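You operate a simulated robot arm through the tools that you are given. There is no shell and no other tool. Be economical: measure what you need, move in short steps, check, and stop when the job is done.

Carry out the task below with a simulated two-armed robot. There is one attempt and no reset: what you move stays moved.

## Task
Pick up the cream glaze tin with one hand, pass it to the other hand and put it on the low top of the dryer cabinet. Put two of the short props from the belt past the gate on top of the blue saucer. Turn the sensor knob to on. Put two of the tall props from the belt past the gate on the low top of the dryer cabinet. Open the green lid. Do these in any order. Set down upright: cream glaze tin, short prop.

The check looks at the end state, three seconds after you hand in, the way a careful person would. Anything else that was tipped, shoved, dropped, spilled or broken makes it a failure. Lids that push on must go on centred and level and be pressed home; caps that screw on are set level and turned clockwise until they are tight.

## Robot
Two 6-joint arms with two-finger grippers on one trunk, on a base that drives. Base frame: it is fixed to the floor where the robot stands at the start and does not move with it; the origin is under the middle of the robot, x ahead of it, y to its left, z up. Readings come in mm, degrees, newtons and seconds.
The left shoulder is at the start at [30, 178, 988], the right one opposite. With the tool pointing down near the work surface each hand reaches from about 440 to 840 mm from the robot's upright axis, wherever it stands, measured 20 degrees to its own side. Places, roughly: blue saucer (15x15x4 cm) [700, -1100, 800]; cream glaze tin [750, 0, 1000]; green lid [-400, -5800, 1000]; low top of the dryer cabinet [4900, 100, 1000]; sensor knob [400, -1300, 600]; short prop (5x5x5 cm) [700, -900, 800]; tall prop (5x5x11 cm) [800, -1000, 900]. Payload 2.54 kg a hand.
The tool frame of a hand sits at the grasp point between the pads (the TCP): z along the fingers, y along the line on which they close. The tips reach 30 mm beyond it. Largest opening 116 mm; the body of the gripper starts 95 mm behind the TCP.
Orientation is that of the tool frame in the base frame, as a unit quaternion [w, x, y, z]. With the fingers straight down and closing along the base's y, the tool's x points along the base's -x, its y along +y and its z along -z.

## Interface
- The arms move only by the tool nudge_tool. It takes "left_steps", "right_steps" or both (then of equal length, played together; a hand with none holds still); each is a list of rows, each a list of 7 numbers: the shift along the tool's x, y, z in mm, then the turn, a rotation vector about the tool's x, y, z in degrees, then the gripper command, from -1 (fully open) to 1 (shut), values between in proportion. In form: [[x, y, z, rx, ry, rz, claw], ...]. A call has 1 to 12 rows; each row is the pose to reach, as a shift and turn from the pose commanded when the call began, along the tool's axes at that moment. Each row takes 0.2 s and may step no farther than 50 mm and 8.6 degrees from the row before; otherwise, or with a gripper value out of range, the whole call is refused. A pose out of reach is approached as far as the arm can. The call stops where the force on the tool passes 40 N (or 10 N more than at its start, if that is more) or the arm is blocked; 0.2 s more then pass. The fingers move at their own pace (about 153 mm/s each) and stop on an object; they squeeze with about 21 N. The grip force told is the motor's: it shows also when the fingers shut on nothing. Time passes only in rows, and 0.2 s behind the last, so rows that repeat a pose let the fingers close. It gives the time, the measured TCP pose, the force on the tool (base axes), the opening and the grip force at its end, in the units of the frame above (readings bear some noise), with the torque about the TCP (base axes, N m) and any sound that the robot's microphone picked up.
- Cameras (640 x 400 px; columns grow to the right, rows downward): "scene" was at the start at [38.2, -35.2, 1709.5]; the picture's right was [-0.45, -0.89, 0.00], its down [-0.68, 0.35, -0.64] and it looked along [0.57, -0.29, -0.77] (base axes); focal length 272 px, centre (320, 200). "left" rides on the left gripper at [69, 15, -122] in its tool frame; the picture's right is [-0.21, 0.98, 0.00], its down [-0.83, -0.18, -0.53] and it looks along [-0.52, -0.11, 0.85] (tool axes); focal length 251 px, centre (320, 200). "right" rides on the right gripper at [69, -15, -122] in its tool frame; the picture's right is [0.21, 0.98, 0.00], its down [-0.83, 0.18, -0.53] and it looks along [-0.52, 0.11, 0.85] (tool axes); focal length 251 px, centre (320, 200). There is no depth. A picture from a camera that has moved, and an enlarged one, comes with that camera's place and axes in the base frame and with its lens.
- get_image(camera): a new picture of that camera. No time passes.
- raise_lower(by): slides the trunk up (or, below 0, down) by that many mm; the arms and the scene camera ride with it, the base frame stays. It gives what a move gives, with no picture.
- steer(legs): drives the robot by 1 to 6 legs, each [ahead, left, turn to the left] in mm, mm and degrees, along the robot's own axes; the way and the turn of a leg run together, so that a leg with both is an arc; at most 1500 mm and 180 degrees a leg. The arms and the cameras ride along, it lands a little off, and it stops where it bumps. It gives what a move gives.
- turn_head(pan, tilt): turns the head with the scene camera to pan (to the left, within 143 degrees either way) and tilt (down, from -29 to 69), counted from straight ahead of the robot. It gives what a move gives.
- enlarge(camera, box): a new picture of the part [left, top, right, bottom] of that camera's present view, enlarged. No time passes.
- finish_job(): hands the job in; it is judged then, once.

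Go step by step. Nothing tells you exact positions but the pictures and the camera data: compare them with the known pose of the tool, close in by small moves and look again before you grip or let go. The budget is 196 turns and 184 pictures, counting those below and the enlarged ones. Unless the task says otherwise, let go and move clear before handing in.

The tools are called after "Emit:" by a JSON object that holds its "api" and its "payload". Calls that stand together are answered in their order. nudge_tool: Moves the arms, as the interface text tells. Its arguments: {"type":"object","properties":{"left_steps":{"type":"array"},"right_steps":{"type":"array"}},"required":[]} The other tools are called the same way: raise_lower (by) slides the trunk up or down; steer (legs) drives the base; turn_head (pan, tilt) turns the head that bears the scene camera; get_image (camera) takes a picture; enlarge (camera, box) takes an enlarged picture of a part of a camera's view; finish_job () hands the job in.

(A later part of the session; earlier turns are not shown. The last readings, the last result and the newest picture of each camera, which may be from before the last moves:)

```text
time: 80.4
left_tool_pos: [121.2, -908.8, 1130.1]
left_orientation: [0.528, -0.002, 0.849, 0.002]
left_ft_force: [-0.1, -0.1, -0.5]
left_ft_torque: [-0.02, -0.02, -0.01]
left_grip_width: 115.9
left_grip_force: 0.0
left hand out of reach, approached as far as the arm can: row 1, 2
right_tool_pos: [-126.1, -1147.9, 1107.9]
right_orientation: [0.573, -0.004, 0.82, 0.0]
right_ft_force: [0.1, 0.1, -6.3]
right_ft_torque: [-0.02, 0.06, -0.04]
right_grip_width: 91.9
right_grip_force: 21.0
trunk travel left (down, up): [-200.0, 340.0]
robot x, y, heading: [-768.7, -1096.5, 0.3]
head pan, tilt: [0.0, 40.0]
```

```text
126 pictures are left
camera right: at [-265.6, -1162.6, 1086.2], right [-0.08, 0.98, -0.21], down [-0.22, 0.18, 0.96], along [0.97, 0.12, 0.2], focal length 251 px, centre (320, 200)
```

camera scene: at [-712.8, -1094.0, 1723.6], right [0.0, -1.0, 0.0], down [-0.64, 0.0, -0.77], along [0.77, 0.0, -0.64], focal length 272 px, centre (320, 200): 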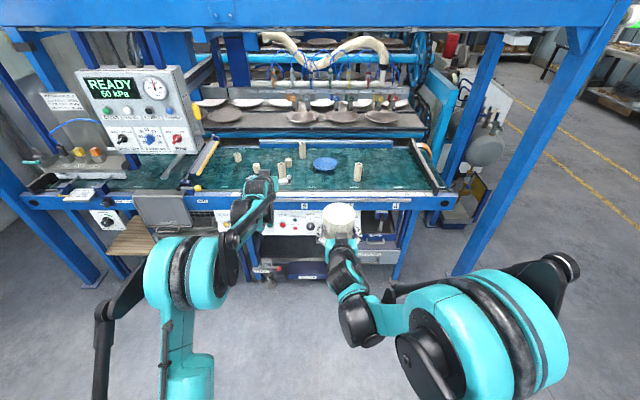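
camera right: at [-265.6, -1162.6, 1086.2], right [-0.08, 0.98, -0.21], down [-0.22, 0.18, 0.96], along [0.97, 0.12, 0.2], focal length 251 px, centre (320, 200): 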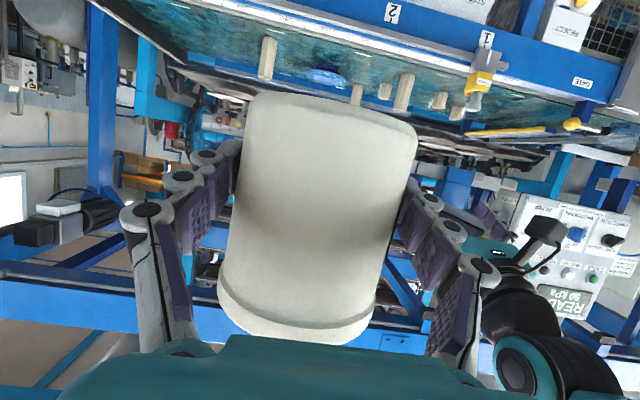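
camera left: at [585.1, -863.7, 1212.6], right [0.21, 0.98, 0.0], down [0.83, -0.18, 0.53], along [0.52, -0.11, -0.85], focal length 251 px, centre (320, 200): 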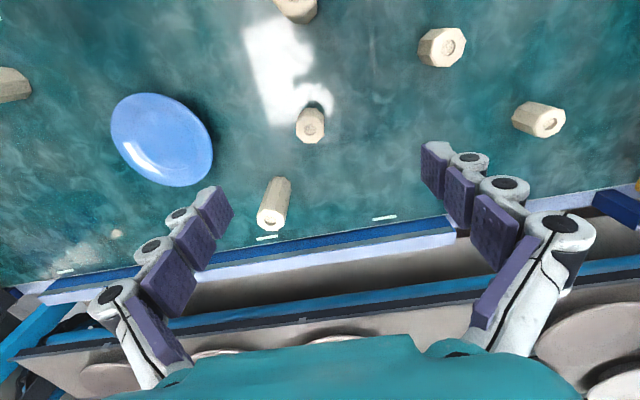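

Recovered, tin intact. Now bring the left hand back to vertical, inside its comfortable range.

Emit:
{"api": "nudge_tool", "payload": {"left_steps": [[21, 1, -30, 0, 8, 0, -1], [43, 2, -60, 0, 16, 0, -1], [64, 3, -90, 0, 24, 0, -1], [86, 4, -120, 0, 32, 0, -1], [107, 5, -150, 0, 40, 0, -1], [129, 6, -180, 0, 48, 0, -1], [150, 7, -210, 0, 56, 0, -1], [172, 8, -239, 0, 64, 0, -1]]}}

```text
time: 82.2
left_tool_pos: [-167.6, -904.9, 1079.7]
left_orientation: [-0.004, -0.004, 1.0, 0.0]
left_ft_force: [-0.1, 0.2, 0.0]
left_ft_torque: [-0.01, -0.03, 0.0]
left_grip_width: 116.3
left_grip_force: 0.0
right_tool_pos: [-125.5, -1147.4, 1109.5]
right_orientation: [0.573, -0.003, 0.82, 0.0]
right_ft_force: [0.3, 0.3, -7.4]
right_ft_torque: [0.0, 0.05, 0.0]
right_grip_width: 92.1
right_grip_force: 20.9
trunk travel left (down, up): [-200.0, 340.0]
robot x, y, heading: [-767.5, -1092.7, 0.5]
head pan, tilt: [0.0, 40.0]
```

Drive in so the left hand is over the near tall prop.

Emit:
{"api": "steer", "payload": {"legs": [[710, 20, 0]]}}

Emit:
{"api": "get_image", "payload": {"camera": "left"}}

```text
time: 86.1
left_tool_pos: [554.6, -889.6, 1079.8]
left_orientation: [-0.003, 0.0, 1.0, 0.0]
left_ft_force: [0.2, -0.7, 0.4]
left_ft_torque: [0.0, 0.05, -0.04]
left_grip_width: 115.7
left_grip_force: 0.0
right_tool_pos: [594.8, -1133.8, 1108.7]
right_orientation: [0.573, -0.001, 0.82, -0.002]
right_ft_force: [0.4, 0.6, -7.4]
right_ft_torque: [0.0, 0.05, -0.01]
right_grip_width: 91.9
right_grip_force: 20.6
trunk travel left (down, up): [-200.0, 340.0]
robot x, y, heading: [-49.7, -1072.8, -0.1]
head pan, tilt: [0.0, 40.0]
```

```text
125 pictures are left
camera left: at [487.1, -873.4, 1201.5], right [0.22, 0.98, 0.0], down [0.83, -0.18, 0.53], along [0.52, -0.12, -0.85], focal length 251 px, centre (320, 200)
```

left: 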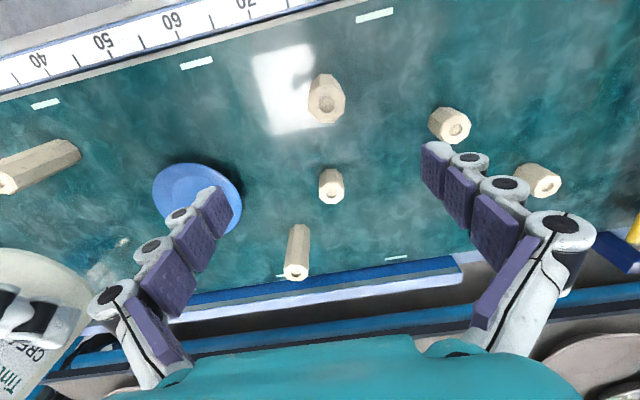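

Near tall prop is at about (545,−880). Step down over it and check again.

Emit:
{"api": "nudge_tool", "payload": {"left_steps": [[5, 5, 40, 0, 0, 0, -1], [9, 10, 80, 0, 0, 0, -1], [9, 10, 110, 0, 0, 0, -1]]}}

Emit:
{"api": "get_image", "payload": {"camera": "left"}}

```text
time: 86.9
left_tool_pos: [545.4, -879.7, 967.2]
left_orientation: [-0.003, 0.001, 1.0, 0.0]
left_ft_force: [-0.1, -0.3, 1.3]
left_ft_torque: [0.01, 0.02, -0.03]
left_grip_width: 115.8
left_grip_force: 0.1
right_tool_pos: [594.7, -1133.2, 1108.6]
right_orientation: [0.573, 0.001, 0.819, -0.003]
right_ft_force: [0.7, 1.3, -7.0]
right_ft_torque: [-0.01, 0.01, -0.01]
right_grip_width: 92.3
right_grip_force: 21.1
trunk travel left (down, up): [-200.0, 340.0]
robot x, y, heading: [-47.9, -1079.0, 0.1]
head pan, tilt: [0.0, 40.0]
```

```text
124 pictures are left
camera left: at [477.5, -864.5, 1089.7], right [0.22, 0.98, 0.0], down [0.83, -0.18, 0.53], along [0.52, -0.12, -0.85], focal length 251 px, centre (320, 200)
```

left: 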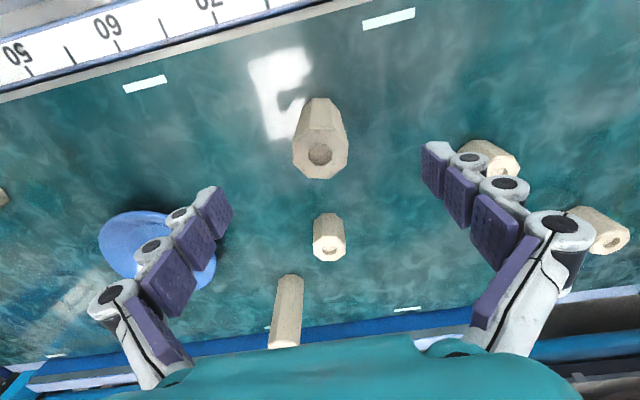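

Centred. Go down to z≈873 and close.

Emit:
{"api": "nudge_tool", "payload": {"left_steps": [[-3, -1, 35, 0, 0, 0, -1], [-3, -1, 70, 0, 0, 0, -1], [-3, -1, 94, 0, 0, 0, -1], [-3, -1, 94, 0, 0, 0, 1], [-3, -1, 94, 0, 0, 0, 1], [-3, -1, 94, 0, 0, 0, 1]]}}

Emit:
{"api": "get_image", "payload": {"camera": "left"}}

```text
time: 88.3
left_tool_pos: [546.6, -880.4, 876.7]
left_orientation: [-0.003, 0.0, 1.0, 0.0]
left_ft_force: [-2.0, 0.6, 0.8]
left_ft_torque: [0.0, 0.14, -0.06]
left_grip_width: 40.7
left_grip_force: 20.7
right_tool_pos: [594.3, -1132.6, 1108.7]
right_orientation: [0.572, -0.001, 0.82, -0.002]
right_ft_force: [-0.4, -0.5, -6.6]
right_ft_torque: [0.0, 0.0, 0.02]
right_grip_width: 92.1
right_grip_force: 20.9
trunk travel left (down, up): [-200.0, 340.0]
robot x, y, heading: [-41.5, -1076.2, -0.3]
head pan, tilt: [0.0, 40.0]
```

```text
123 pictures are left
camera left: at [479.0, -864.9, 997.8], right [0.22, 0.98, 0.0], down [0.83, -0.18, 0.53], along [0.52, -0.12, -0.85], focal length 251 px, centre (320, 200)
```

left: 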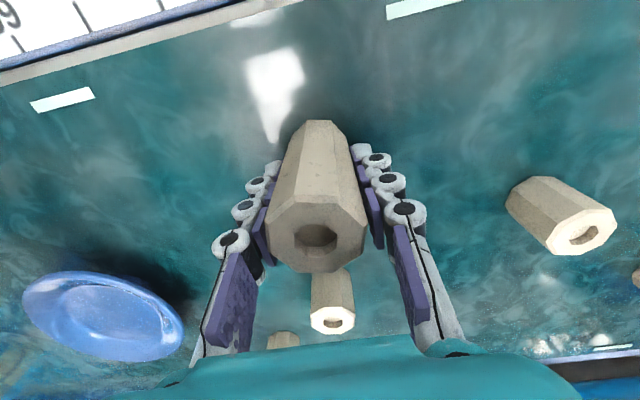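

Prop held. Lift it, back away, and drive to the right end of the machine to look toward the dryer.

Emit:
{"api": "nudge_tool", "payload": {"left_steps": [[0, 0, -40, 0, 0, 0, 1], [0, 0, -80, 0, 0, 0, 1], [0, 0, -120, 0, 0, 0, 1], [0, 0, -150, 0, 0, 0, 1]]}}

Emit:
{"api": "steer", "payload": {"legs": [[-700, 0, 0], [0, -1450, 0]]}}

Emit:
{"api": "turn_head", "payload": {"pan": 20, "tilt": 10}}

Emit:
{"api": "get_image", "payload": {"camera": "scene"}}

Emit:
{"api": "turn_head", "payload": {"pan": -50, "tilt": 15}}

Emit:
{"api": "get_image", "payload": {"camera": "scene"}}

```text
time: 89.3
left_tool_pos: [550.0, -880.8, 1026.5]
left_orientation: [-0.003, 0.001, 1.0, -0.001]
left_ft_force: [-0.2, 0.3, -2.4]
left_ft_torque: [0.0, 0.0, 0.02]
left_grip_width: 40.6
left_grip_force: 21.7
right_tool_pos: [593.7, -1134.7, 1108.2]
right_orientation: [0.573, 0.0, 0.82, -0.003]
right_ft_force: [-0.8, 0.3, -5.7]
right_ft_torque: [0.01, 0.01, 0.01]
right_grip_width: 92.1
right_grip_force: 20.9
trunk travel left (down, up): [-200.0, 340.0]
robot x, y, heading: [-45.0, -1075.2, -0.0]
head pan, tilt: [0.0, 40.0]
```

```text
time: 100.0
left_tool_pos: [-160.7, -2327.4, 1025.6]
left_orientation: [-0.003, 0.002, 1.0, 0.0]
left_ft_force: [-0.2, -1.3, -2.8]
left_ft_torque: [0.01, -0.01, -0.03]
left_grip_width: 40.4
left_grip_force: 21.0
right_tool_pos: [-116.9, -2579.6, 1108.2]
right_orientation: [0.573, 0.001, 0.82, -0.003]
right_ft_force: [-0.1, 0.1, -7.0]
right_ft_torque: [0.01, 0.01, -0.02]
right_grip_width: 92.1
right_grip_force: 20.5
trunk travel left (down, up): [-200.0, 340.0]
robot x, y, heading: [-762.8, -2521.7, -0.1]
head pan, tilt: [0.0, 40.0]
```

```text
time: 100.9
left_tool_pos: [-160.8, -2326.4, 1025.3]
left_orientation: [-0.002, 0.002, 1.0, 0.001]
left_ft_force: [0.2, -0.8, -2.1]
left_ft_torque: [-0.01, -0.02, -0.01]
left_grip_width: 40.3
left_grip_force: 20.9
right_tool_pos: [-116.3, -2578.9, 1108.1]
right_orientation: [0.573, 0.001, 0.82, -0.003]
right_ft_force: [0.4, -0.2, -6.6]
right_ft_torque: [-0.02, 0.05, 0.0]
right_grip_width: 92.0
right_grip_force: 21.4
trunk travel left (down, up): [-200.0, 340.0]
robot x, y, heading: [-758.9, -2520.0, -0.3]
head pan, tilt: [20.0, 10.0]
```

```text
122 pictures are left
camera scene: at [-699.8, -2488.2, 1771.2], right [0.34, -0.94, 0.0], down [-0.17, -0.06, -0.98], along [0.93, 0.33, -0.18], focal length 272 px, centre (320, 200)
```

scene: 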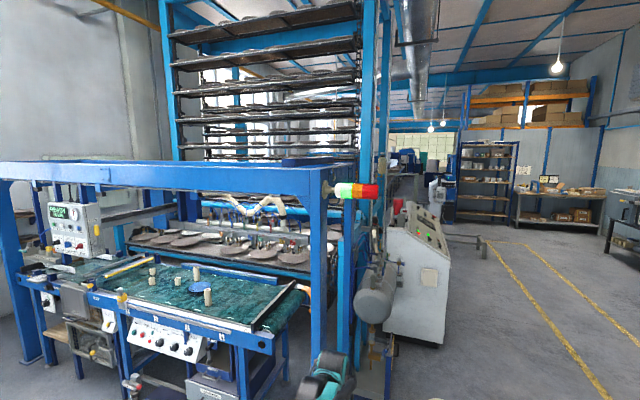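

```text
time: 102.3
left_tool_pos: [-160.3, -2327.9, 1025.3]
left_orientation: [-0.003, 0.002, 1.0, 0.0]
left_ft_force: [0.1, 0.7, -2.4]
left_ft_torque: [0.04, 0.0, 0.0]
left_grip_width: 40.7
left_grip_force: 21.2
right_tool_pos: [-117.8, -2578.8, 1108.4]
right_orientation: [0.573, 0.0, 0.82, -0.003]
right_ft_force: [0.7, 0.7, -7.2]
right_ft_torque: [0.01, 0.04, 0.03]
right_grip_width: 92.2
right_grip_force: 20.9
trunk travel left (down, up): [-200.0, 340.0]
robot x, y, heading: [-758.8, -2517.9, -0.3]
head pan, tilt: [-50.0, 15.0]
```

```text
121 pictures are left
camera scene: at [-727.6, -2591.3, 1763.2], right [-0.77, -0.64, 0.0], down [-0.17, 0.2, -0.97], along [0.62, -0.74, -0.26], focal length 272 px, centre (320, 200)
```

scene: 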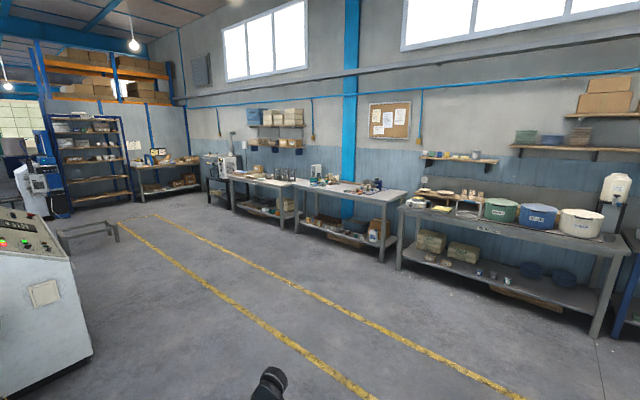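

The walkway runs along y≈−3500…−4500. I'll drive right, then forward along it, and look left for the dryer.

Emit:
{"api": "steer", "payload": {"legs": [[0, -1000, 0], [1500, 0, 0], [1500, 0, 0]]}}

Emit:
{"api": "turn_head", "payload": {"pan": 30, "tilt": 15}}

Emit:
{"api": "get_image", "payload": {"camera": "scene"}}

```text
time: 121.4
left_tool_pos: [2795.6, -3318.9, 1024.8]
left_orientation: [-0.004, -0.005, 1.0, 0.0]
left_ft_force: [0.0, 0.6, -2.4]
left_ft_torque: [-0.01, -0.01, -0.02]
left_grip_width: 40.1
left_grip_force: 21.0
right_tool_pos: [2842.1, -3570.2, 1109.7]
right_orientation: [0.573, -0.004, 0.819, 0.0]
right_ft_force: [-1.2, -0.2, -6.3]
right_ft_torque: [-0.02, 0.02, 0.01]
right_grip_width: 91.8
right_grip_force: 20.3
trunk travel left (down, up): [-200.0, 340.0]
robot x, y, heading: [2202.3, -3516.4, 0.4]
head pan, tilt: [-50.0, 15.0]
```

```text
time: 122.9
left_tool_pos: [2794.5, -3319.4, 1025.5]
left_orientation: [-0.002, -0.005, 1.0, 0.0]
left_ft_force: [1.0, -0.2, -3.1]
left_ft_torque: [-0.02, 0.02, 0.02]
left_grip_width: 39.8
left_grip_force: 21.1
right_tool_pos: [2842.6, -3571.2, 1108.5]
right_orientation: [0.573, -0.004, 0.82, 0.0]
right_ft_force: [0.3, 0.3, -7.1]
right_ft_torque: [0.01, 0.03, 0.02]
right_grip_width: 91.8
right_grip_force: 21.1
trunk travel left (down, up): [-200.0, 340.0]
robot x, y, heading: [2200.7, -3517.7, 0.4]
head pan, tilt: [30.0, 15.0]
```

```text
120 pictures are left
camera scene: at [2251.9, -3472.7, 1763.1], right [0.51, -0.86, 0.0], down [-0.22, -0.13, -0.97], along [0.83, 0.49, -0.26], focal length 272 px, centre (320, 200)
```

scene: 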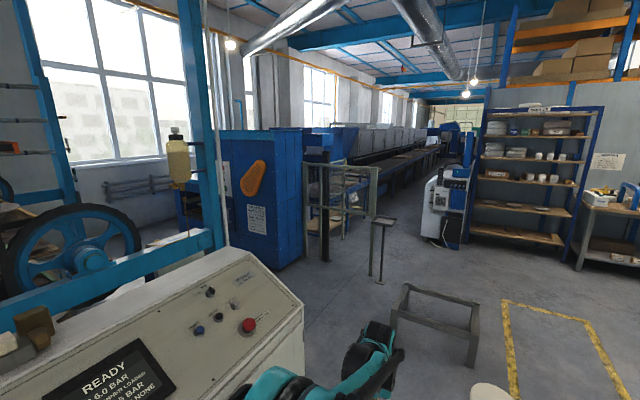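

The dryer line (blue cabinet) is ahead-left. Move a bit further forward and look left.

Emit:
{"api": "steer", "payload": {"legs": [[1050, 0, 0]]}}

Emit:
{"api": "turn_head", "payload": {"pan": 70, "tilt": 15}}

Emit:
{"api": "get_image", "payload": {"camera": "scene"}}

```text
time: 128.3
left_tool_pos: [3832.1, -3286.5, 1025.1]
left_orientation: [-0.003, -0.016, 1.0, 0.0]
left_ft_force: [-1.0, -0.3, -2.5]
left_ft_torque: [0.02, 0.03, 0.0]
left_grip_width: 40.0
left_grip_force: 21.3
right_tool_pos: [3884.4, -3537.1, 1107.5]
right_orientation: [0.573, -0.014, 0.82, 0.007]
right_ft_force: [-0.1, -0.2, -6.8]
right_ft_torque: [-0.03, 0.04, 0.0]
right_grip_width: 92.1
right_grip_force: 21.0
trunk travel left (down, up): [-200.0, 340.0]
robot x, y, heading: [3241.1, -3496.2, 1.6]
head pan, tilt: [30.0, 15.0]
```

```text
time: 129.4
left_tool_pos: [3832.4, -3286.6, 1026.0]
left_orientation: [-0.003, -0.017, 1.0, 0.0]
left_ft_force: [0.2, 0.0, -2.5]
left_ft_torque: [-0.03, 0.03, -0.05]
left_grip_width: 39.8
left_grip_force: 20.9
right_tool_pos: [3885.1, -3536.3, 1109.8]
right_orientation: [0.573, -0.014, 0.819, 0.007]
right_ft_force: [0.4, 0.5, -7.4]
right_ft_torque: [0.02, 0.06, 0.01]
right_grip_width: 92.1
right_grip_force: 21.3
trunk travel left (down, up): [-200.0, 340.0]
robot x, y, heading: [3244.5, -3498.1, 1.8]
head pan, tilt: [70.0, 15.0]
```

```text
119 pictures are left
camera scene: at [3241.6, -3412.2, 1763.2], right [0.95, -0.31, 0.0], down [-0.08, -0.25, -0.97], along [0.3, 0.92, -0.26], focal length 272 px, centre (320, 200)
```

scene: 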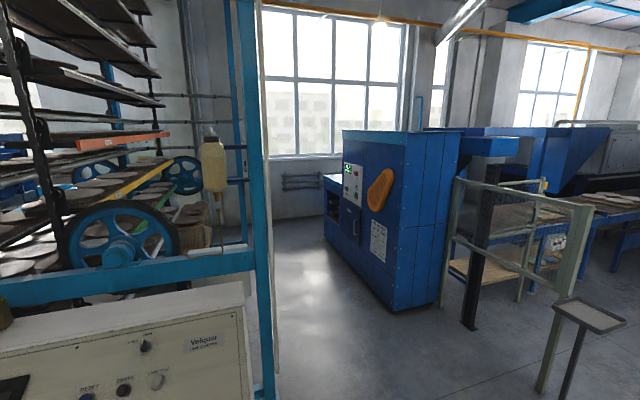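

The cabinet's −x face is at x≈4630 (y −1450…416) with the low top near its far end. I'll go via the corridor at x≈3850, strafing left.

Emit:
{"api": "steer", "payload": {"legs": [[0, 0, -1.7], [350, 0, 0], [0, 850, 0], [250, 0, 0], [0, 1200, 0]]}}

Emit:
{"api": "turn_head", "payload": {"pan": 45, "tilt": 20}}

Emit:
{"api": "get_image", "payload": {"camera": "scene"}}

```text
time: 143.3
left_tool_pos: [4481.3, -1263.9, 1025.7]
left_orientation: [-0.003, 0.015, 1.0, 0.0]
left_ft_force: [0.4, -0.6, -1.5]
left_ft_torque: [0.0, -0.03, 0.0]
left_grip_width: 39.2
left_grip_force: 20.7
right_tool_pos: [4517.4, -1518.4, 1108.8]
right_orientation: [0.573, 0.011, 0.819, -0.01]
right_ft_force: [0.1, -0.2, -7.6]
right_ft_torque: [0.04, 0.02, -0.03]
right_grip_width: 92.1
right_grip_force: 21.5
trunk travel left (down, up): [-200.0, 340.0]
robot x, y, heading: [3876.6, -1442.3, -1.8]
head pan, tilt: [70.0, 15.0]
```

```text
time: 144.2
left_tool_pos: [4479.4, -1264.5, 1025.5]
left_orientation: [-0.003, 0.015, 1.0, 0.0]
left_ft_force: [-0.6, -0.2, -2.0]
left_ft_torque: [0.03, -0.02, 0.03]
left_grip_width: 39.1
left_grip_force: 20.7
right_tool_pos: [4516.1, -1518.2, 1109.9]
right_orientation: [0.573, 0.012, 0.819, -0.011]
right_ft_force: [-0.4, 0.2, -7.0]
right_ft_torque: [-0.03, 0.04, 0.0]
right_grip_width: 92.2
right_grip_force: 20.8
trunk travel left (down, up): [-200.0, 340.0]
robot x, y, heading: [3881.0, -1440.7, -2.2]
head pan, tilt: [45.0, 20.0]
```

```text
118 pictures are left
camera scene: at [3916.7, -1376.5, 1755.0], right [0.68, -0.73, 0.0], down [-0.25, -0.23, -0.94], along [0.69, 0.64, -0.34], focal length 272 px, centre (320, 200)
```

scene: 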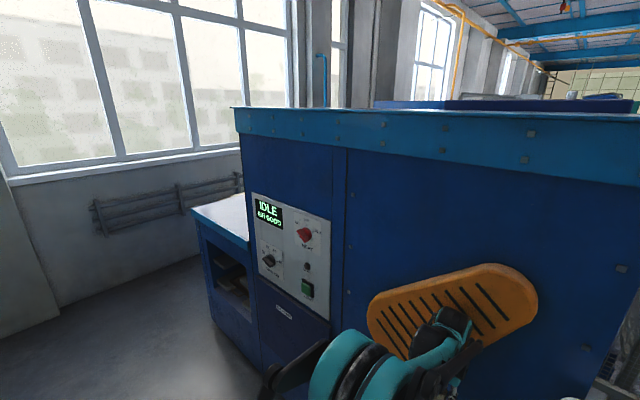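

Low top is visible: z≈1033, front edge x≈4630, y from −170 to 540. I'll raise the trunk 130 mm, strafe over to y≈120 and look.

Emit:
{"api": "raise_lower", "payload": {"by": 130}}

Emit:
{"api": "steer", "payload": {"legs": [[0, 0, 2.1], [-20, 1500, 0], [0, 60, 0]]}}

Emit:
{"api": "turn_head", "payload": {"pan": 0, "tilt": 40}}

Emit:
{"api": "get_image", "payload": {"camera": "scene"}}

Emit:
{"api": "get_image", "payload": {"camera": "left"}}

```text
time: 145.8
left_tool_pos: [4480.9, -1265.5, 1155.4]
left_orientation: [-0.002, 0.015, 1.0, 0.0]
left_ft_force: [-0.4, 0.3, -2.2]
left_ft_torque: [0.0, 0.01, 0.0]
left_grip_width: 39.2
left_grip_force: 20.8
right_tool_pos: [4517.8, -1517.7, 1237.9]
right_orientation: [0.572, 0.012, 0.82, -0.011]
right_ft_force: [0.6, -0.1, -6.9]
right_ft_torque: [0.03, 0.03, -0.02]
right_grip_width: 91.8
right_grip_force: 20.5
trunk travel left (down, up): [-330.0, 210.0]
robot x, y, heading: [3884.3, -1442.9, -1.7]
head pan, tilt: [45.0, 20.0]
```

```text
refused: leg 2 is longer than a leg can be; nothing moved
```

```text
time: 146.9
left_tool_pos: [4480.4, -1265.4, 1155.3]
left_orientation: [-0.002, 0.015, 1.0, 0.001]
left_ft_force: [0.3, 0.2, -2.5]
left_ft_torque: [0.0, -0.01, 0.02]
left_grip_width: 39.3
left_grip_force: 21.5
right_tool_pos: [4517.6, -1519.8, 1238.5]
right_orientation: [0.573, 0.012, 0.819, -0.011]
right_ft_force: [0.2, 0.2, -7.3]
right_ft_torque: [0.01, 0.03, -0.01]
right_grip_width: 91.9
right_grip_force: 21.0
trunk travel left (down, up): [-330.0, 210.0]
robot x, y, heading: [3880.4, -1440.6, -1.9]
head pan, tilt: [0.0, 40.0]
```

```text
117 pictures are left
camera scene: at [3933.9, -1442.9, 1853.6], right [-0.03, -1.0, 0.0], down [-0.64, 0.02, -0.77], along [0.77, -0.02, -0.64], focal length 272 px, centre (320, 200)
```

scene: 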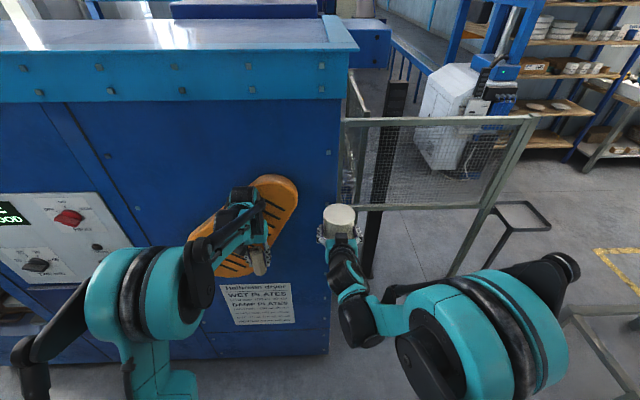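

```text
116 pictures are left
camera left: at [4413.3, -1247.4, 1277.3], right [0.24, 0.97, 0.0], down [0.82, -0.21, 0.53], along [0.51, -0.13, -0.85], focal length 251 px, centre (320, 200)
```

left: 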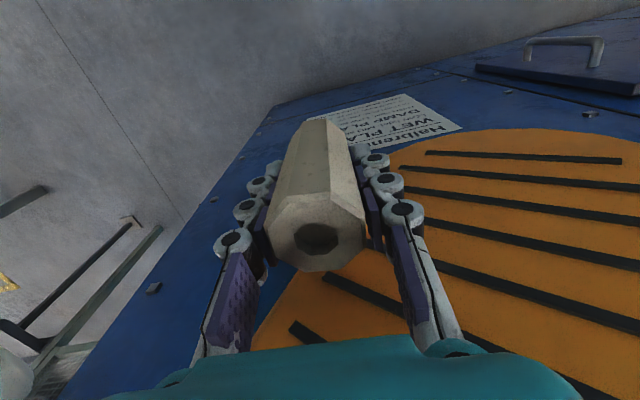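

Back off a little and strafe along the cabinet in two legs.

Emit:
{"api": "steer", "payload": {"legs": [[-40, 0, 1.9], [0, 800, 0], [0, 750, 0]]}}

Emit:
{"api": "get_image", "payload": {"camera": "scene"}}

Emit:
{"api": "get_image", "payload": {"camera": "left"}}

```text
time: 155.2
left_tool_pos: [4426.8, 288.3, 1156.0]
left_orientation: [-0.003, -0.004, 1.0, 0.0]
left_ft_force: [0.0, -0.9, -3.5]
left_ft_torque: [0.01, -0.01, -0.03]
left_grip_width: 38.6
left_grip_force: 21.1
right_tool_pos: [4473.7, 38.2, 1238.7]
right_orientation: [0.573, -0.004, 0.82, 0.0]
right_ft_force: [-0.6, 0.4, -6.3]
right_ft_torque: [-0.01, 0.05, 0.0]
right_grip_width: 92.2
right_grip_force: 20.8
trunk travel left (down, up): [-330.0, 210.0]
robot x, y, heading: [3831.5, 89.1, 0.3]
head pan, tilt: [0.0, 40.0]
```

```text
115 pictures are left
camera scene: at [3886.8, 91.0, 1853.6], right [0.0, -1.0, 0.0], down [-0.64, 0.0, -0.77], along [0.77, 0.0, -0.64], focal length 272 px, centre (320, 200)
```

scene: 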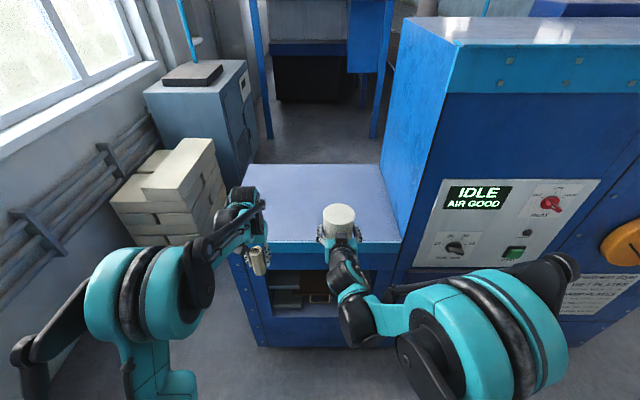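

```text
114 pictures are left
camera left: at [4358.7, 304.1, 1277.2], right [0.21, 0.98, 0.0], down [0.83, -0.18, 0.53], along [0.52, -0.11, -0.85], focal length 251 px, centre (320, 200)
```

left: 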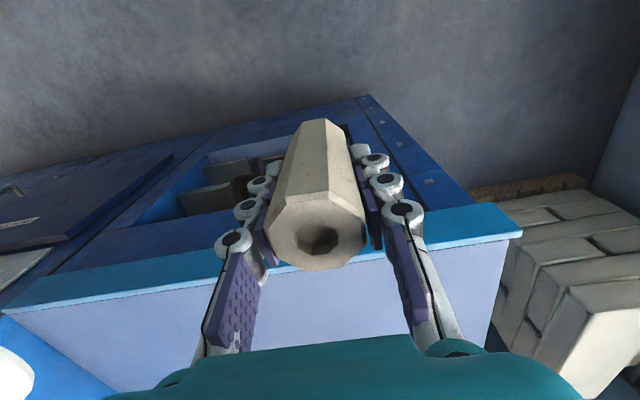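

The low top is clear: front edge x≈4624, y −249…399. Advance 240 mm so both hands are over it.

Emit:
{"api": "steer", "payload": {"legs": [[240, 0, 0]]}}

Emit:
{"api": "get_image", "payload": {"camera": "scene"}}

Emit:
{"api": "get_image", "payload": {"camera": "right"}}

Emit:
{"api": "get_image", "payload": {"camera": "left"}}

```text
time: 157.0
left_tool_pos: [4661.0, 290.7, 1155.1]
left_orientation: [-0.004, -0.004, 1.0, 0.0]
left_ft_force: [0.4, 0.5, -2.8]
left_ft_torque: [0.02, -0.01, 0.0]
left_grip_width: 38.4
left_grip_force: 20.7
right_tool_pos: [4706.9, 39.4, 1239.2]
right_orientation: [0.573, -0.003, 0.82, 0.0]
right_ft_force: [0.0, -0.7, -6.3]
right_ft_torque: [0.01, 0.05, 0.0]
right_grip_width: 92.3
right_grip_force: 21.1
trunk travel left (down, up): [-330.0, 210.0]
robot x, y, heading: [4065.5, 91.0, 0.1]
head pan, tilt: [0.0, 40.0]
```

```text
113 pictures are left
camera scene: at [4121.5, 91.9, 1853.6], right [0.01, -1.0, 0.0], down [-0.64, 0.0, -0.77], along [0.77, 0.0, -0.64], focal length 272 px, centre (320, 200)
```

scene: 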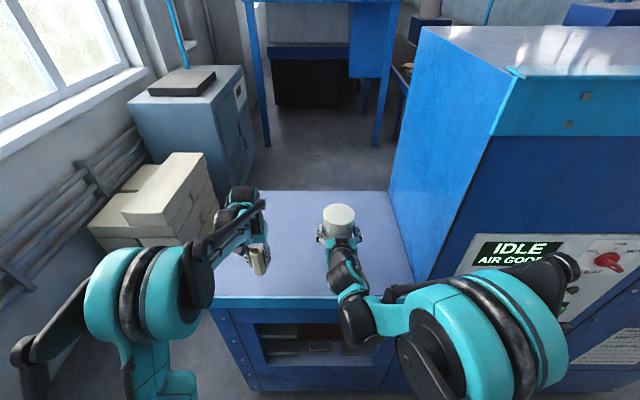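

```text
112 pictures are left
camera right: at [4567.9, 24.0, 1215.5], right [-0.08, 0.98, -0.21], down [-0.22, 0.18, 0.96], along [0.97, 0.12, 0.2], focal length 251 px, centre (320, 200)
```

right: 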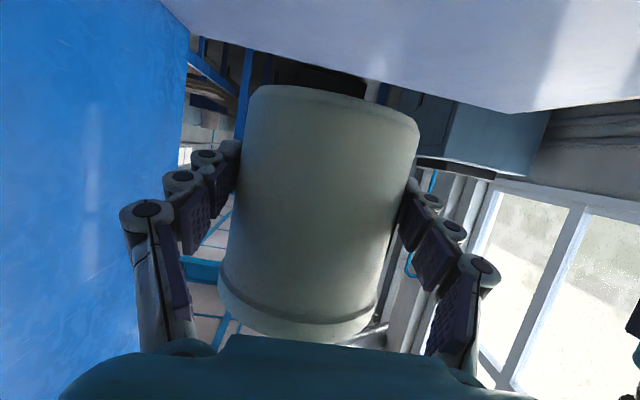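

```text
111 pictures are left
camera left: at [4592.9, 305.7, 1277.2], right [0.21, 0.98, 0.0], down [0.83, -0.18, 0.53], along [0.52, -0.11, -0.85], focal length 251 px, centre (320, 200)
```

left: 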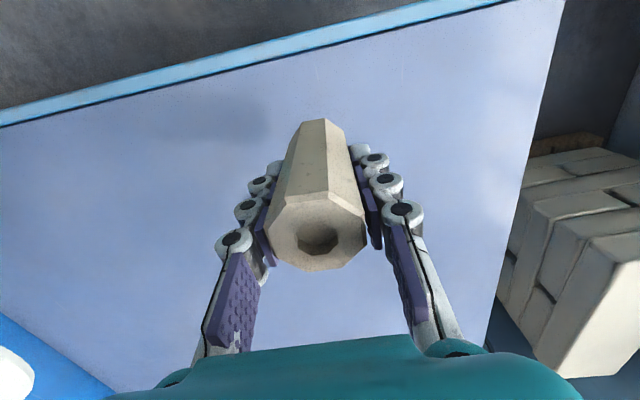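

Surface z≈1037, edge x≈4602. Move the tall prop forward 55 mm and lower to just above the surface, then feel for contact.

Emit:
{"api": "nudge_tool", "payload": {"left_steps": [[-28, 0, 0, 0, 0, 0, 1], [-55, 0, 12, 0, 0, 0, 1], [-55, 0, 25, 0, 0, 0, 1]]}}

Emit:
{"api": "nudge_tool", "payload": {"left_steps": [[0, 0, 3, 0, 0, 0, 1], [0, 0, 6, 0, 0, 0, 1], [0, 0, 8, 0, 0, 0, 1]]}}

Emit:
{"api": "get_image", "payload": {"camera": "left"}}

```text
time: 157.8
left_tool_pos: [4716.6, 290.4, 1133.2]
left_orientation: [-0.003, -0.005, 1.0, 0.0]
left_ft_force: [0.8, 0.4, -2.4]
left_ft_torque: [0.0, -0.05, -0.01]
left_grip_width: 38.5
left_grip_force: 20.6
right_tool_pos: [4706.3, 39.4, 1239.2]
right_orientation: [0.572, -0.004, 0.82, 0.001]
right_ft_force: [-0.5, -0.8, -5.9]
right_ft_torque: [0.05, 0.06, -0.01]
right_grip_width: 92.0
right_grip_force: 20.8
trunk travel left (down, up): [-330.0, 210.0]
robot x, y, heading: [4071.3, 93.5, 0.2]
head pan, tilt: [0.0, 40.0]
```

```text
time: 158.6
left_tool_pos: [4716.1, 291.2, 1122.4]
left_orientation: [-0.004, -0.004, 1.0, 0.0]
left_ft_force: [0.0, 0.8, -1.8]
left_ft_torque: [0.05, 0.02, 0.02]
left_grip_width: 38.3
left_grip_force: 20.6
right_tool_pos: [4707.7, 39.2, 1238.2]
right_orientation: [0.572, -0.004, 0.82, 0.001]
right_ft_force: [-0.1, -0.4, -7.0]
right_ft_torque: [0.01, 0.06, 0.01]
right_grip_width: 92.0
right_grip_force: 21.5
trunk travel left (down, up): [-330.0, 210.0]
robot x, y, heading: [4068.5, 94.9, 0.4]
head pan, tilt: [0.0, 40.0]
```

```text
110 pictures are left
camera left: at [4648.0, 306.0, 1244.0], right [0.21, 0.98, 0.0], down [0.83, -0.18, 0.53], along [0.52, -0.11, -0.85], focal length 251 px, centre (320, 200)
```

left: 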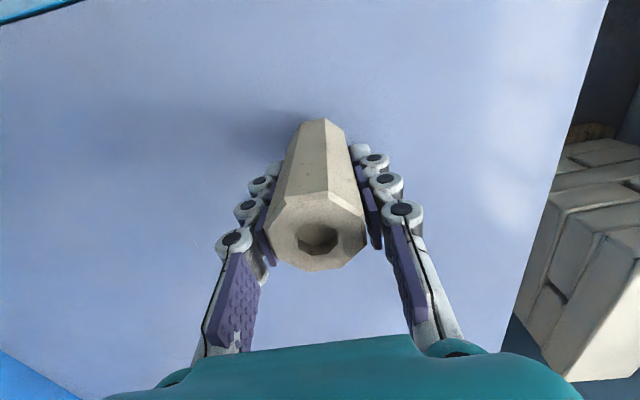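

No contact yet; keep lowering in small steps.

Emit:
{"api": "nudge_tool", "payload": {"left_steps": [[0, 0, 2, 0, 0, 0, 1], [0, 0, 4, 0, 0, 0, 1], [0, 0, 6, 0, 0, 0, 1], [0, 0, 8, 0, 0, 0, 1]]}}

Emit:
{"api": "nudge_tool", "payload": {"left_steps": [[0, 0, 2, 0, 0, 0, 1], [0, 0, 4, 0, 0, 0, 1], [0, 0, 6, 0, 0, 0, 1]]}}

Emit:
{"api": "get_image", "payload": {"camera": "left"}}

```text
time: 159.6
left_tool_pos: [4716.6, 291.5, 1113.3]
left_orientation: [-0.003, -0.004, 1.0, 0.0]
left_ft_force: [0.2, -0.8, -1.9]
left_ft_torque: [-0.03, 0.01, -0.02]
left_grip_width: 38.3
left_grip_force: 21.2
right_tool_pos: [4707.2, 39.4, 1237.8]
right_orientation: [0.573, -0.003, 0.82, 0.0]
right_ft_force: [0.1, 0.5, -6.0]
right_ft_torque: [-0.03, 0.07, 0.02]
right_grip_width: 92.3
right_grip_force: 20.9
trunk travel left (down, up): [-330.0, 210.0]
robot x, y, heading: [4059.8, 89.6, 0.2]
head pan, tilt: [0.0, 40.0]
```

```text
time: 160.4
left_tool_pos: [4714.6, 291.1, 1107.9]
left_orientation: [-0.003, -0.005, 1.0, 0.0]
left_ft_force: [0.4, 0.6, -2.8]
left_ft_torque: [0.01, 0.0, -0.01]
left_grip_width: 38.2
left_grip_force: 21.3
right_tool_pos: [4706.8, 39.2, 1238.9]
right_orientation: [0.573, -0.004, 0.82, 0.0]
right_ft_force: [-0.3, 0.1, -6.6]
right_ft_torque: [-0.02, 0.02, -0.01]
right_grip_width: 92.1
right_grip_force: 21.1
trunk travel left (down, up): [-330.0, 210.0]
robot x, y, heading: [4064.2, 92.4, 0.3]
head pan, tilt: [0.0, 40.0]
```

```text
109 pictures are left
camera left: at [4647.4, 306.1, 1229.8], right [0.21, 0.98, 0.0], down [0.83, -0.18, 0.53], along [0.52, -0.11, -0.85], focal length 251 px, centre (320, 200)
```

left: 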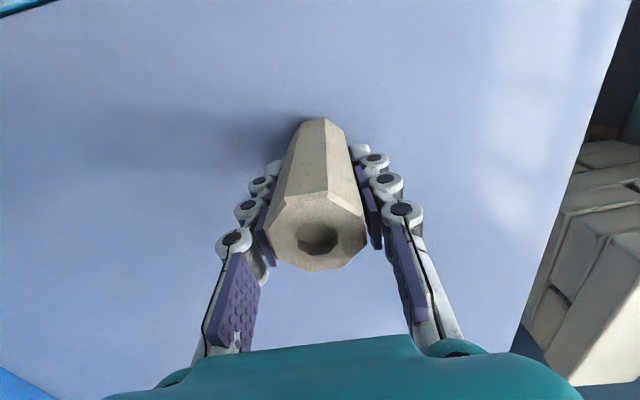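

Emit:
{"api": "nudge_tool", "payload": {"left_steps": [[0, 0, 3, 0, 0, 0, 1], [0, 0, 6, 0, 0, 0, 1], [0, 0, 9, 0, 0, 0, 1], [0, 0, 12, 0, 0, 0, 1], [0, 0, 15, 0, 0, 0, 1]]}}

Emit:
{"api": "get_image", "payload": {"camera": "left"}}

```text
time: 161.6
left_tool_pos: [4713.8, 291.7, 1095.0]
left_orientation: [-0.002, -0.004, 1.0, 0.0]
left_ft_force: [0.3, -0.3, 17.4]
left_ft_torque: [0.02, 0.08, 0.01]
left_grip_width: 38.5
left_grip_force: 21.0
right_tool_pos: [4705.2, 38.0, 1238.8]
right_orientation: [0.573, -0.003, 0.82, 0.0]
right_ft_force: [-1.3, -0.5, -7.1]
right_ft_torque: [0.0, 0.06, -0.05]
right_grip_width: 92.2
right_grip_force: 20.7
trunk travel left (down, up): [-330.0, 210.0]
robot x, y, heading: [4065.8, 91.7, 0.3]
head pan, tilt: [0.0, 40.0]
```

```text
108 pictures are left
camera left: at [4645.4, 306.2, 1216.3], right [0.21, 0.98, 0.0], down [0.83, -0.18, 0.53], along [0.52, -0.11, -0.85], focal length 251 px, centre (320, 200)
```

left: 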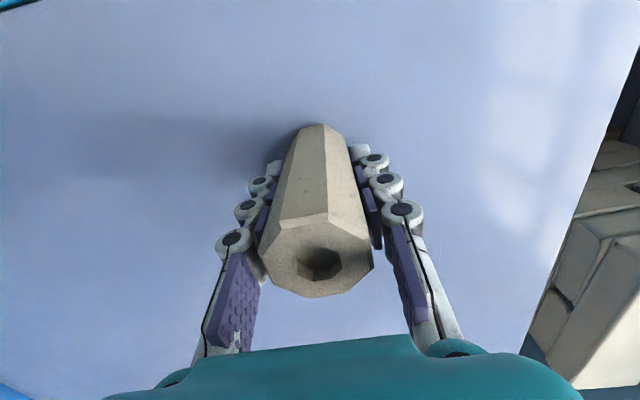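

Contact. Raise 3 mm to relieve, then open and look.

Emit:
{"api": "nudge_tool", "payload": {"left_steps": [[0, 0, -2, 0, 0, 0, 1], [0, 0, -2, 0, 0, 0, 0.2], [0, 0, -2, 0, 0, 0, -0.2], [0, 0, -2, 0, 0, 0, -0.6]]}}

Emit:
{"api": "get_image", "payload": {"camera": "left"}}

```text
time: 162.6
left_tool_pos: [4714.6, 292.2, 1094.5]
left_orientation: [-0.003, -0.005, 1.0, 0.0]
left_ft_force: [0.2, 0.2, 0.3]
left_ft_torque: [0.04, 0.0, 0.02]
left_grip_width: 92.9
left_grip_force: 0.0
right_tool_pos: [4706.9, 39.1, 1237.9]
right_orientation: [0.573, -0.003, 0.82, -0.001]
right_ft_force: [1.4, 0.8, -7.2]
right_ft_torque: [0.0, 0.04, 0.01]
right_grip_width: 92.2
right_grip_force: 20.7
trunk travel left (down, up): [-330.0, 210.0]
robot x, y, heading: [4065.1, 89.5, 0.4]
head pan, tilt: [0.0, 40.0]
```

```text
107 pictures are left
camera left: at [4646.9, 306.7, 1216.9], right [0.21, 0.98, 0.0], down [0.83, -0.18, 0.53], along [0.52, -0.11, -0.85], focal length 251 px, centre (320, 200)
```

left: 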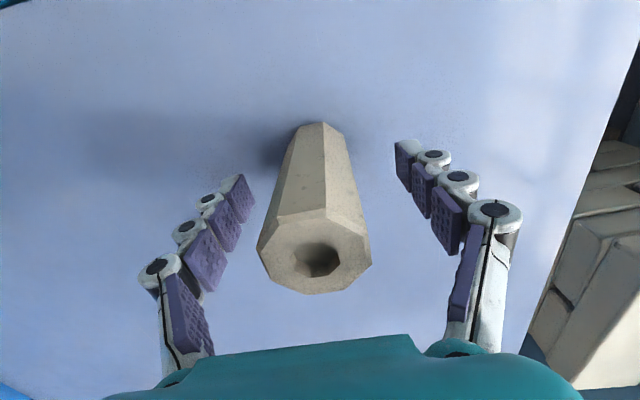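

Standing on its own. Lift the left clear; lower the right hand with the tin toward the surface.

Emit:
{"api": "nudge_tool", "payload": {"left_steps": [[0, 0, -40, 0, 0, 0, -1], [0, 0, -80, 0, 0, 0, -1], [0, 0, -120, 0, 0, 0, -1], [0, 0, -140, 0, 0, 0, -1]], "right_steps": [[34, 0, 12, 0, 0, 0, 1], [68, 0, 25, 0, 0, 0, 1], [102, 0, 37, 0, 0, 0, 1], [136, 0, 50, 0, 0, 0, 1]]}}

Emit:
{"api": "get_image", "payload": {"camera": "right"}}

Emit:
{"api": "get_image", "payload": {"camera": "left"}}

```text
time: 163.6
left_tool_pos: [4719.1, 290.4, 1235.9]
left_orientation: [-0.003, -0.005, 1.0, 0.0]
left_ft_force: [0.6, 0.7, -0.1]
left_ft_torque: [-0.03, 0.03, -0.05]
left_grip_width: 116.1
left_grip_force: 0.0
right_tool_pos: [4735.9, 47.9, 1122.5]
right_orientation: [0.571, -0.004, 0.821, 0.0]
right_ft_force: [0.2, -0.1, -6.8]
right_ft_torque: [-0.04, 0.01, -0.03]
right_grip_width: 92.2
right_grip_force: 21.1
right hand out of reach, approached as far as the arm can: row 3, 4
trunk travel left (down, up): [-330.0, 210.0]
robot x, y, heading: [4068.1, 92.9, 0.4]
head pan, tilt: [0.0, 40.0]
```

```text
106 pictures are left
camera right: at [4597.6, 32.4, 1100.5], right [-0.08, 0.98, -0.21], down [-0.21, 0.18, 0.96], along [0.97, 0.12, 0.19], focal length 251 px, centre (320, 200)
```

right: 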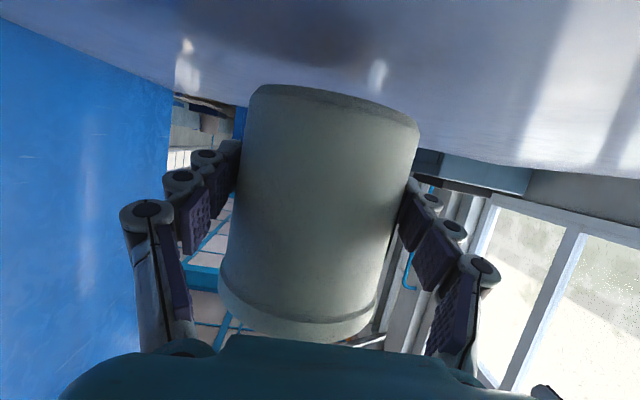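

```text
105 pictures are left
camera left: at [4650.4, 306.5, 1357.5], right [0.21, 0.98, 0.0], down [0.83, -0.17, 0.53], along [0.52, -0.11, -0.85], focal length 251 px, centre (320, 200)
```

left: 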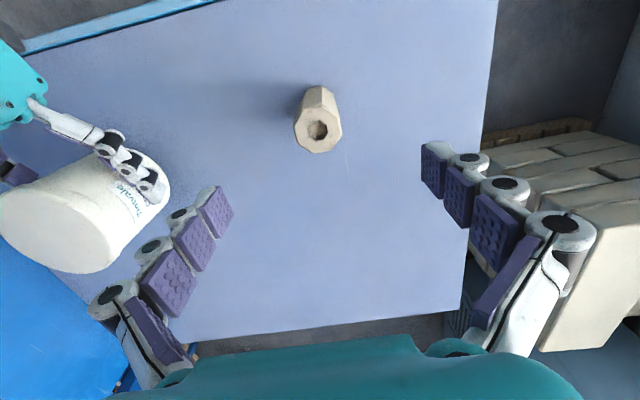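

The right hand is at a wrist limit, so I'll use the trunk to lower instead, after backing the base 40 mm to keep its camera off the edge.

Emit:
{"api": "steer", "payload": {"legs": [[-40, 0, 0]]}}

Emit:
{"api": "raise_lower", "payload": {"by": -42}}

Emit:
{"api": "enlarge", "payload": {"camera": "left", "box": [0, 60, 340, 300]}}

Emit:
{"api": "get_image", "payload": {"camera": "right"}}

```text
time: 164.5
left_tool_pos: [4678.3, 290.3, 1236.4]
left_orientation: [-0.004, -0.003, 1.0, 0.0]
left_ft_force: [-0.3, 0.1, -0.7]
left_ft_torque: [-0.01, -0.01, 0.04]
left_grip_width: 116.0
left_grip_force: 0.0
right_tool_pos: [4697.0, 46.1, 1123.6]
right_orientation: [0.571, -0.004, 0.821, -0.001]
right_ft_force: [0.0, -1.0, -6.8]
right_ft_torque: [-0.01, 0.03, -0.05]
right_grip_width: 91.9
right_grip_force: 21.1
trunk travel left (down, up): [-330.0, 210.0]
robot x, y, heading: [4029.7, 94.9, 0.4]
head pan, tilt: [0.0, 40.0]
```

```text
time: 165.3
left_tool_pos: [4676.0, 290.9, 1194.7]
left_orientation: [-0.002, -0.003, 1.0, 0.0]
left_ft_force: [1.0, -0.4, 0.3]
left_ft_torque: [0.01, 0.04, 0.0]
left_grip_width: 115.9
left_grip_force: 0.0
right_tool_pos: [4694.4, 47.6, 1081.7]
right_orientation: [0.572, -0.003, 0.821, -0.001]
right_ft_force: [-4.9, 1.8, 7.7]
right_ft_torque: [-0.18, -0.3, -0.04]
right_grip_width: 91.9
right_grip_force: 21.2
trunk travel left (down, up): [-288.0, 252.0]
robot x, y, heading: [4026.1, 90.3, 0.3]
head pan, tilt: [0.0, 40.0]
```

```text
1.67 times, centred on (170, 180) of left
camera zoom: at [4608.3, 306.0, 1316.6], right [0.21, 0.98, 0.0], down [0.83, -0.18, 0.53], along [0.52, -0.11, -0.85], focal length 419 px, centre (570, 233)
```

zoom: 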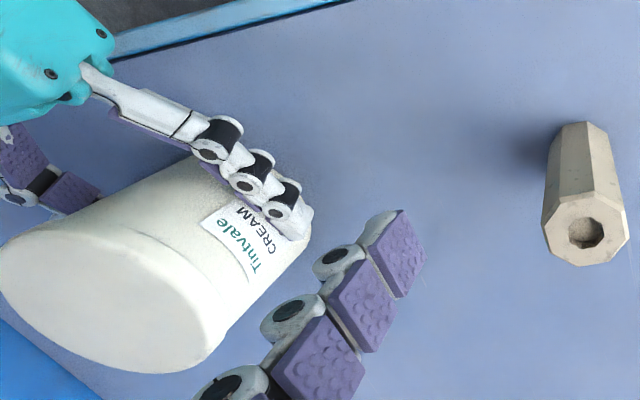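

```text
103 pictures are left
camera right: at [4555.5, 31.8, 1060.1], right [-0.08, 0.98, -0.21], down [-0.22, 0.18, 0.96], along [0.97, 0.12, 0.2], focal length 251 px, centre (320, 200)
```

right: 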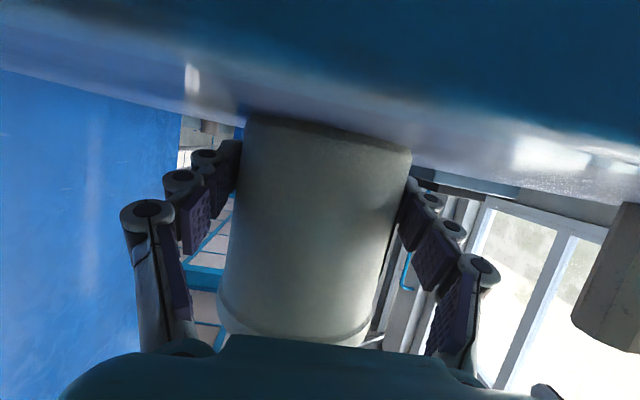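

The tin is resting on the surface. Open the right hand and check.

Emit:
{"api": "nudge_tool", "payload": {"right_steps": [[0, 0, 0, 0, 0, 0, 0.3], [0, 0, 0, 0, 0, 0, 0], [0, 0, 0, 0, 0, 0, -0.5], [0, 0, 0, 0, 0, 0, -1], [0, 0, 0, 0, 0, 0, -1]]}}

Emit:
{"api": "get_image", "payload": {"camera": "right"}}

Emit:
{"api": "enlarge", "payload": {"camera": "left", "box": [0, 60, 340, 300]}}

```text
time: 166.5
left_tool_pos: [4676.6, 291.3, 1194.3]
left_orientation: [-0.003, -0.003, 1.0, 0.0]
left_ft_force: [0.1, -0.7, 0.1]
left_ft_torque: [-0.01, -0.02, 0.01]
left_grip_width: 115.7
left_grip_force: 0.0
right_tool_pos: [4696.1, 46.4, 1082.7]
right_orientation: [0.571, -0.004, 0.821, 0.0]
right_ft_force: [-0.7, 0.1, 0.9]
right_ft_torque: [0.0, -0.01, -0.03]
right_grip_width: 116.1
right_grip_force: 0.1
trunk travel left (down, up): [-288.0, 252.0]
robot x, y, heading: [4025.8, 90.8, 0.5]
head pan, tilt: [0.0, 40.0]
```

```text
102 pictures are left
camera right: at [4556.8, 31.5, 1059.6], right [-0.08, 0.98, -0.21], down [-0.22, 0.18, 0.96], along [0.97, 0.12, 0.2], focal length 251 px, centre (320, 200)
```

right: 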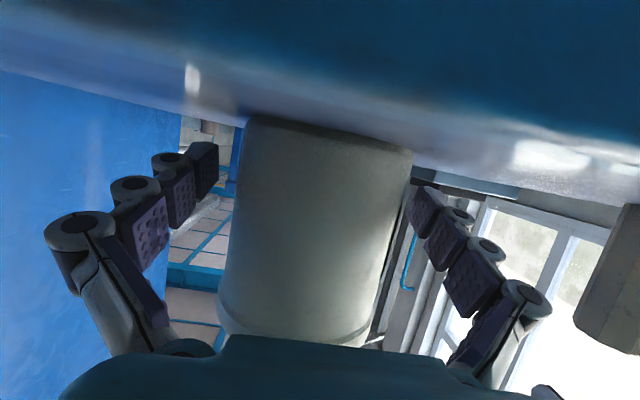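

```text
1.67 times, centred on (170, 180) of left
camera zoom: at [4609.4, 305.7, 1316.1], right [0.21, 0.98, 0.0], down [0.83, -0.18, 0.53], along [0.52, -0.11, -0.85], focal length 419 px, centre (570, 233)
```

zoom: 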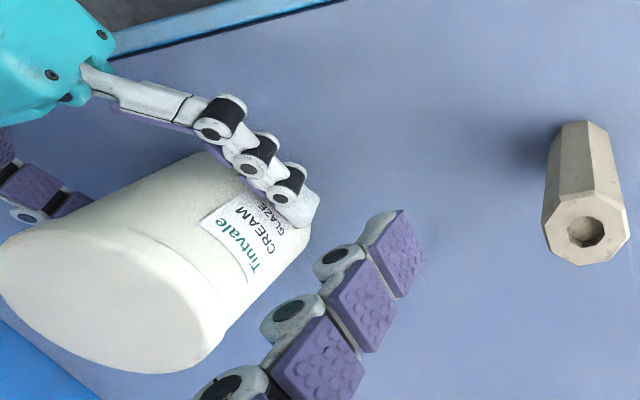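

Tin stands upright. Shift the right hand 5 mm to the +y side for clearance and back the base away.

Emit:
{"api": "nudge_tool", "payload": {"right_steps": [[0, 5, 0, 0, 0, 0, -1], [0, 5, 0, 0, 0, 0, -1]]}}

Emit:
{"api": "steer", "payload": {"legs": [[-170, 0, 0], [-60, 0, 0]]}}

Emit:
{"api": "get_image", "payload": {"camera": "scene"}}

```text
time: 167.1
left_tool_pos: [4676.2, 291.5, 1195.2]
left_orientation: [-0.003, -0.003, 1.0, 0.0]
left_ft_force: [0.5, 0.9, 0.5]
left_ft_torque: [0.04, -0.02, 0.05]
left_grip_width: 115.9
left_grip_force: 0.1
right_tool_pos: [4696.1, 51.3, 1081.2]
right_orientation: [0.571, -0.003, 0.821, 0.0]
right_ft_force: [0.1, -0.4, -0.7]
right_ft_torque: [0.03, -0.04, 0.0]
right_grip_width: 115.8
right_grip_force: 0.0
trunk travel left (down, up): [-288.0, 252.0]
robot x, y, heading: [4027.9, 92.1, 0.4]
head pan, tilt: [0.0, 40.0]
```

```text
time: 169.2
left_tool_pos: [4443.5, 289.5, 1197.1]
left_orientation: [-0.002, -0.004, 1.0, 0.0]
left_ft_force: [-0.5, 0.1, 1.3]
left_ft_torque: [0.0, -0.11, 0.05]
left_grip_width: 116.0
left_grip_force: 0.1
right_tool_pos: [4463.2, 50.2, 1083.2]
right_orientation: [0.573, -0.004, 0.82, 0.0]
right_ft_force: [-0.2, -0.1, 0.4]
right_ft_torque: [0.01, 0.0, -0.01]
right_grip_width: 116.2
right_grip_force: 0.0
trunk travel left (down, up): [-288.0, 252.0]
robot x, y, heading: [3794.3, 91.3, 0.2]
head pan, tilt: [0.0, 40.0]
```

```text
100 pictures are left
camera scene: at [3845.9, 90.5, 1811.8], right [0.01, -1.0, 0.0], down [-0.64, 0.0, -0.77], along [0.77, 0.0, -0.64], focal length 272 px, centre (320, 200)
```

scene: 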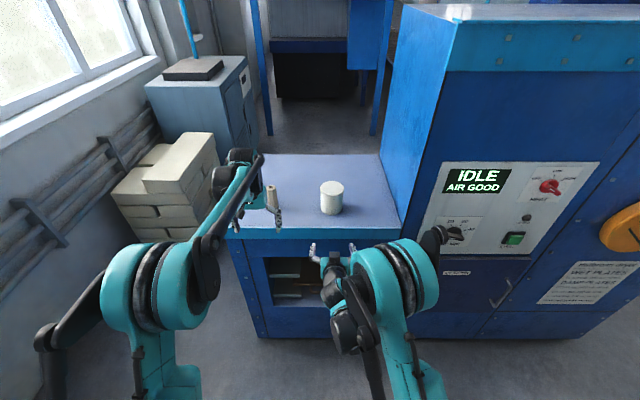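

Both are placed well. Bring the right hand back to vertical, then return to the belt the way I came.

Emit:
{"api": "nudge_tool", "payload": {"right_steps": [[-3, -16, -14, 0, 7.8, 0, -1], [-6, -33, -28, 0, 15.6, 0, -1], [-9, -50, -42, 0, 23.3, 0, -1], [-12, -66, -56, 0, 31.1, 0, -1], [-14, -83, -69, 0, 38.9, 0, -1], [-17, -99, -83, 0, 46.7, 0, -1], [-20, -116, -97, 0, 54.4, 0, -1], [-23, -132, -111, 0, 62.2, 0, -1], [-26, -149, -125, 0, 70, 0, -1]]}}

Emit:
{"api": "steer", "payload": {"legs": [[60, 0, 0], [0, -1400, 0], [0, -1350, 0], [-250, 0, 0], [0, -850, 0]]}}

```text
time: 171.2
left_tool_pos: [4446.7, 288.6, 1195.2]
left_orientation: [-0.004, -0.003, 1.0, 0.001]
left_ft_force: [0.4, 0.0, -1.1]
left_ft_torque: [0.05, -0.01, -0.01]
left_grip_width: 116.1
left_grip_force: 0.1
right_tool_pos: [4356.2, -100.1, 1151.2]
right_orientation: [-0.003, -0.003, 1.0, -0.002]
right_ft_force: [-0.3, -0.6, -0.8]
right_ft_torque: [0.02, -0.02, 0.0]
right_grip_width: 115.8
right_grip_force: 0.2
trunk travel left (down, up): [-288.0, 252.0]
robot x, y, heading: [3792.2, 89.7, 0.3]
head pan, tilt: [0.0, 40.0]
```

```text
time: 179.7
left_tool_pos: [4506.9, -1159.7, 1196.5]
left_orientation: [0.0, -0.007, 1.0, 0.003]
left_ft_force: [-1.1, 5.3, 6.8]
left_ft_torque: [-0.67, -0.37, 0.2]
left_grip_width: 115.8
left_grip_force: 0.2
right_tool_pos: [4412.9, -1554.4, 1150.9]
right_orientation: [-0.003, 0.002, 1.0, -0.003]
right_ft_force: [0.2, -0.3, -1.1]
right_ft_torque: [-0.03, 0.0, 0.02]
right_grip_width: 116.2
right_grip_force: 0.1
trunk travel left (down, up): [-288.0, 252.0]
robot x, y, heading: [3852.9, -1362.1, -0.1]
head pan, tilt: [0.0, 40.0]
stopped in leg 3: the robot was blocked; the commanded pose is now the measured one
```

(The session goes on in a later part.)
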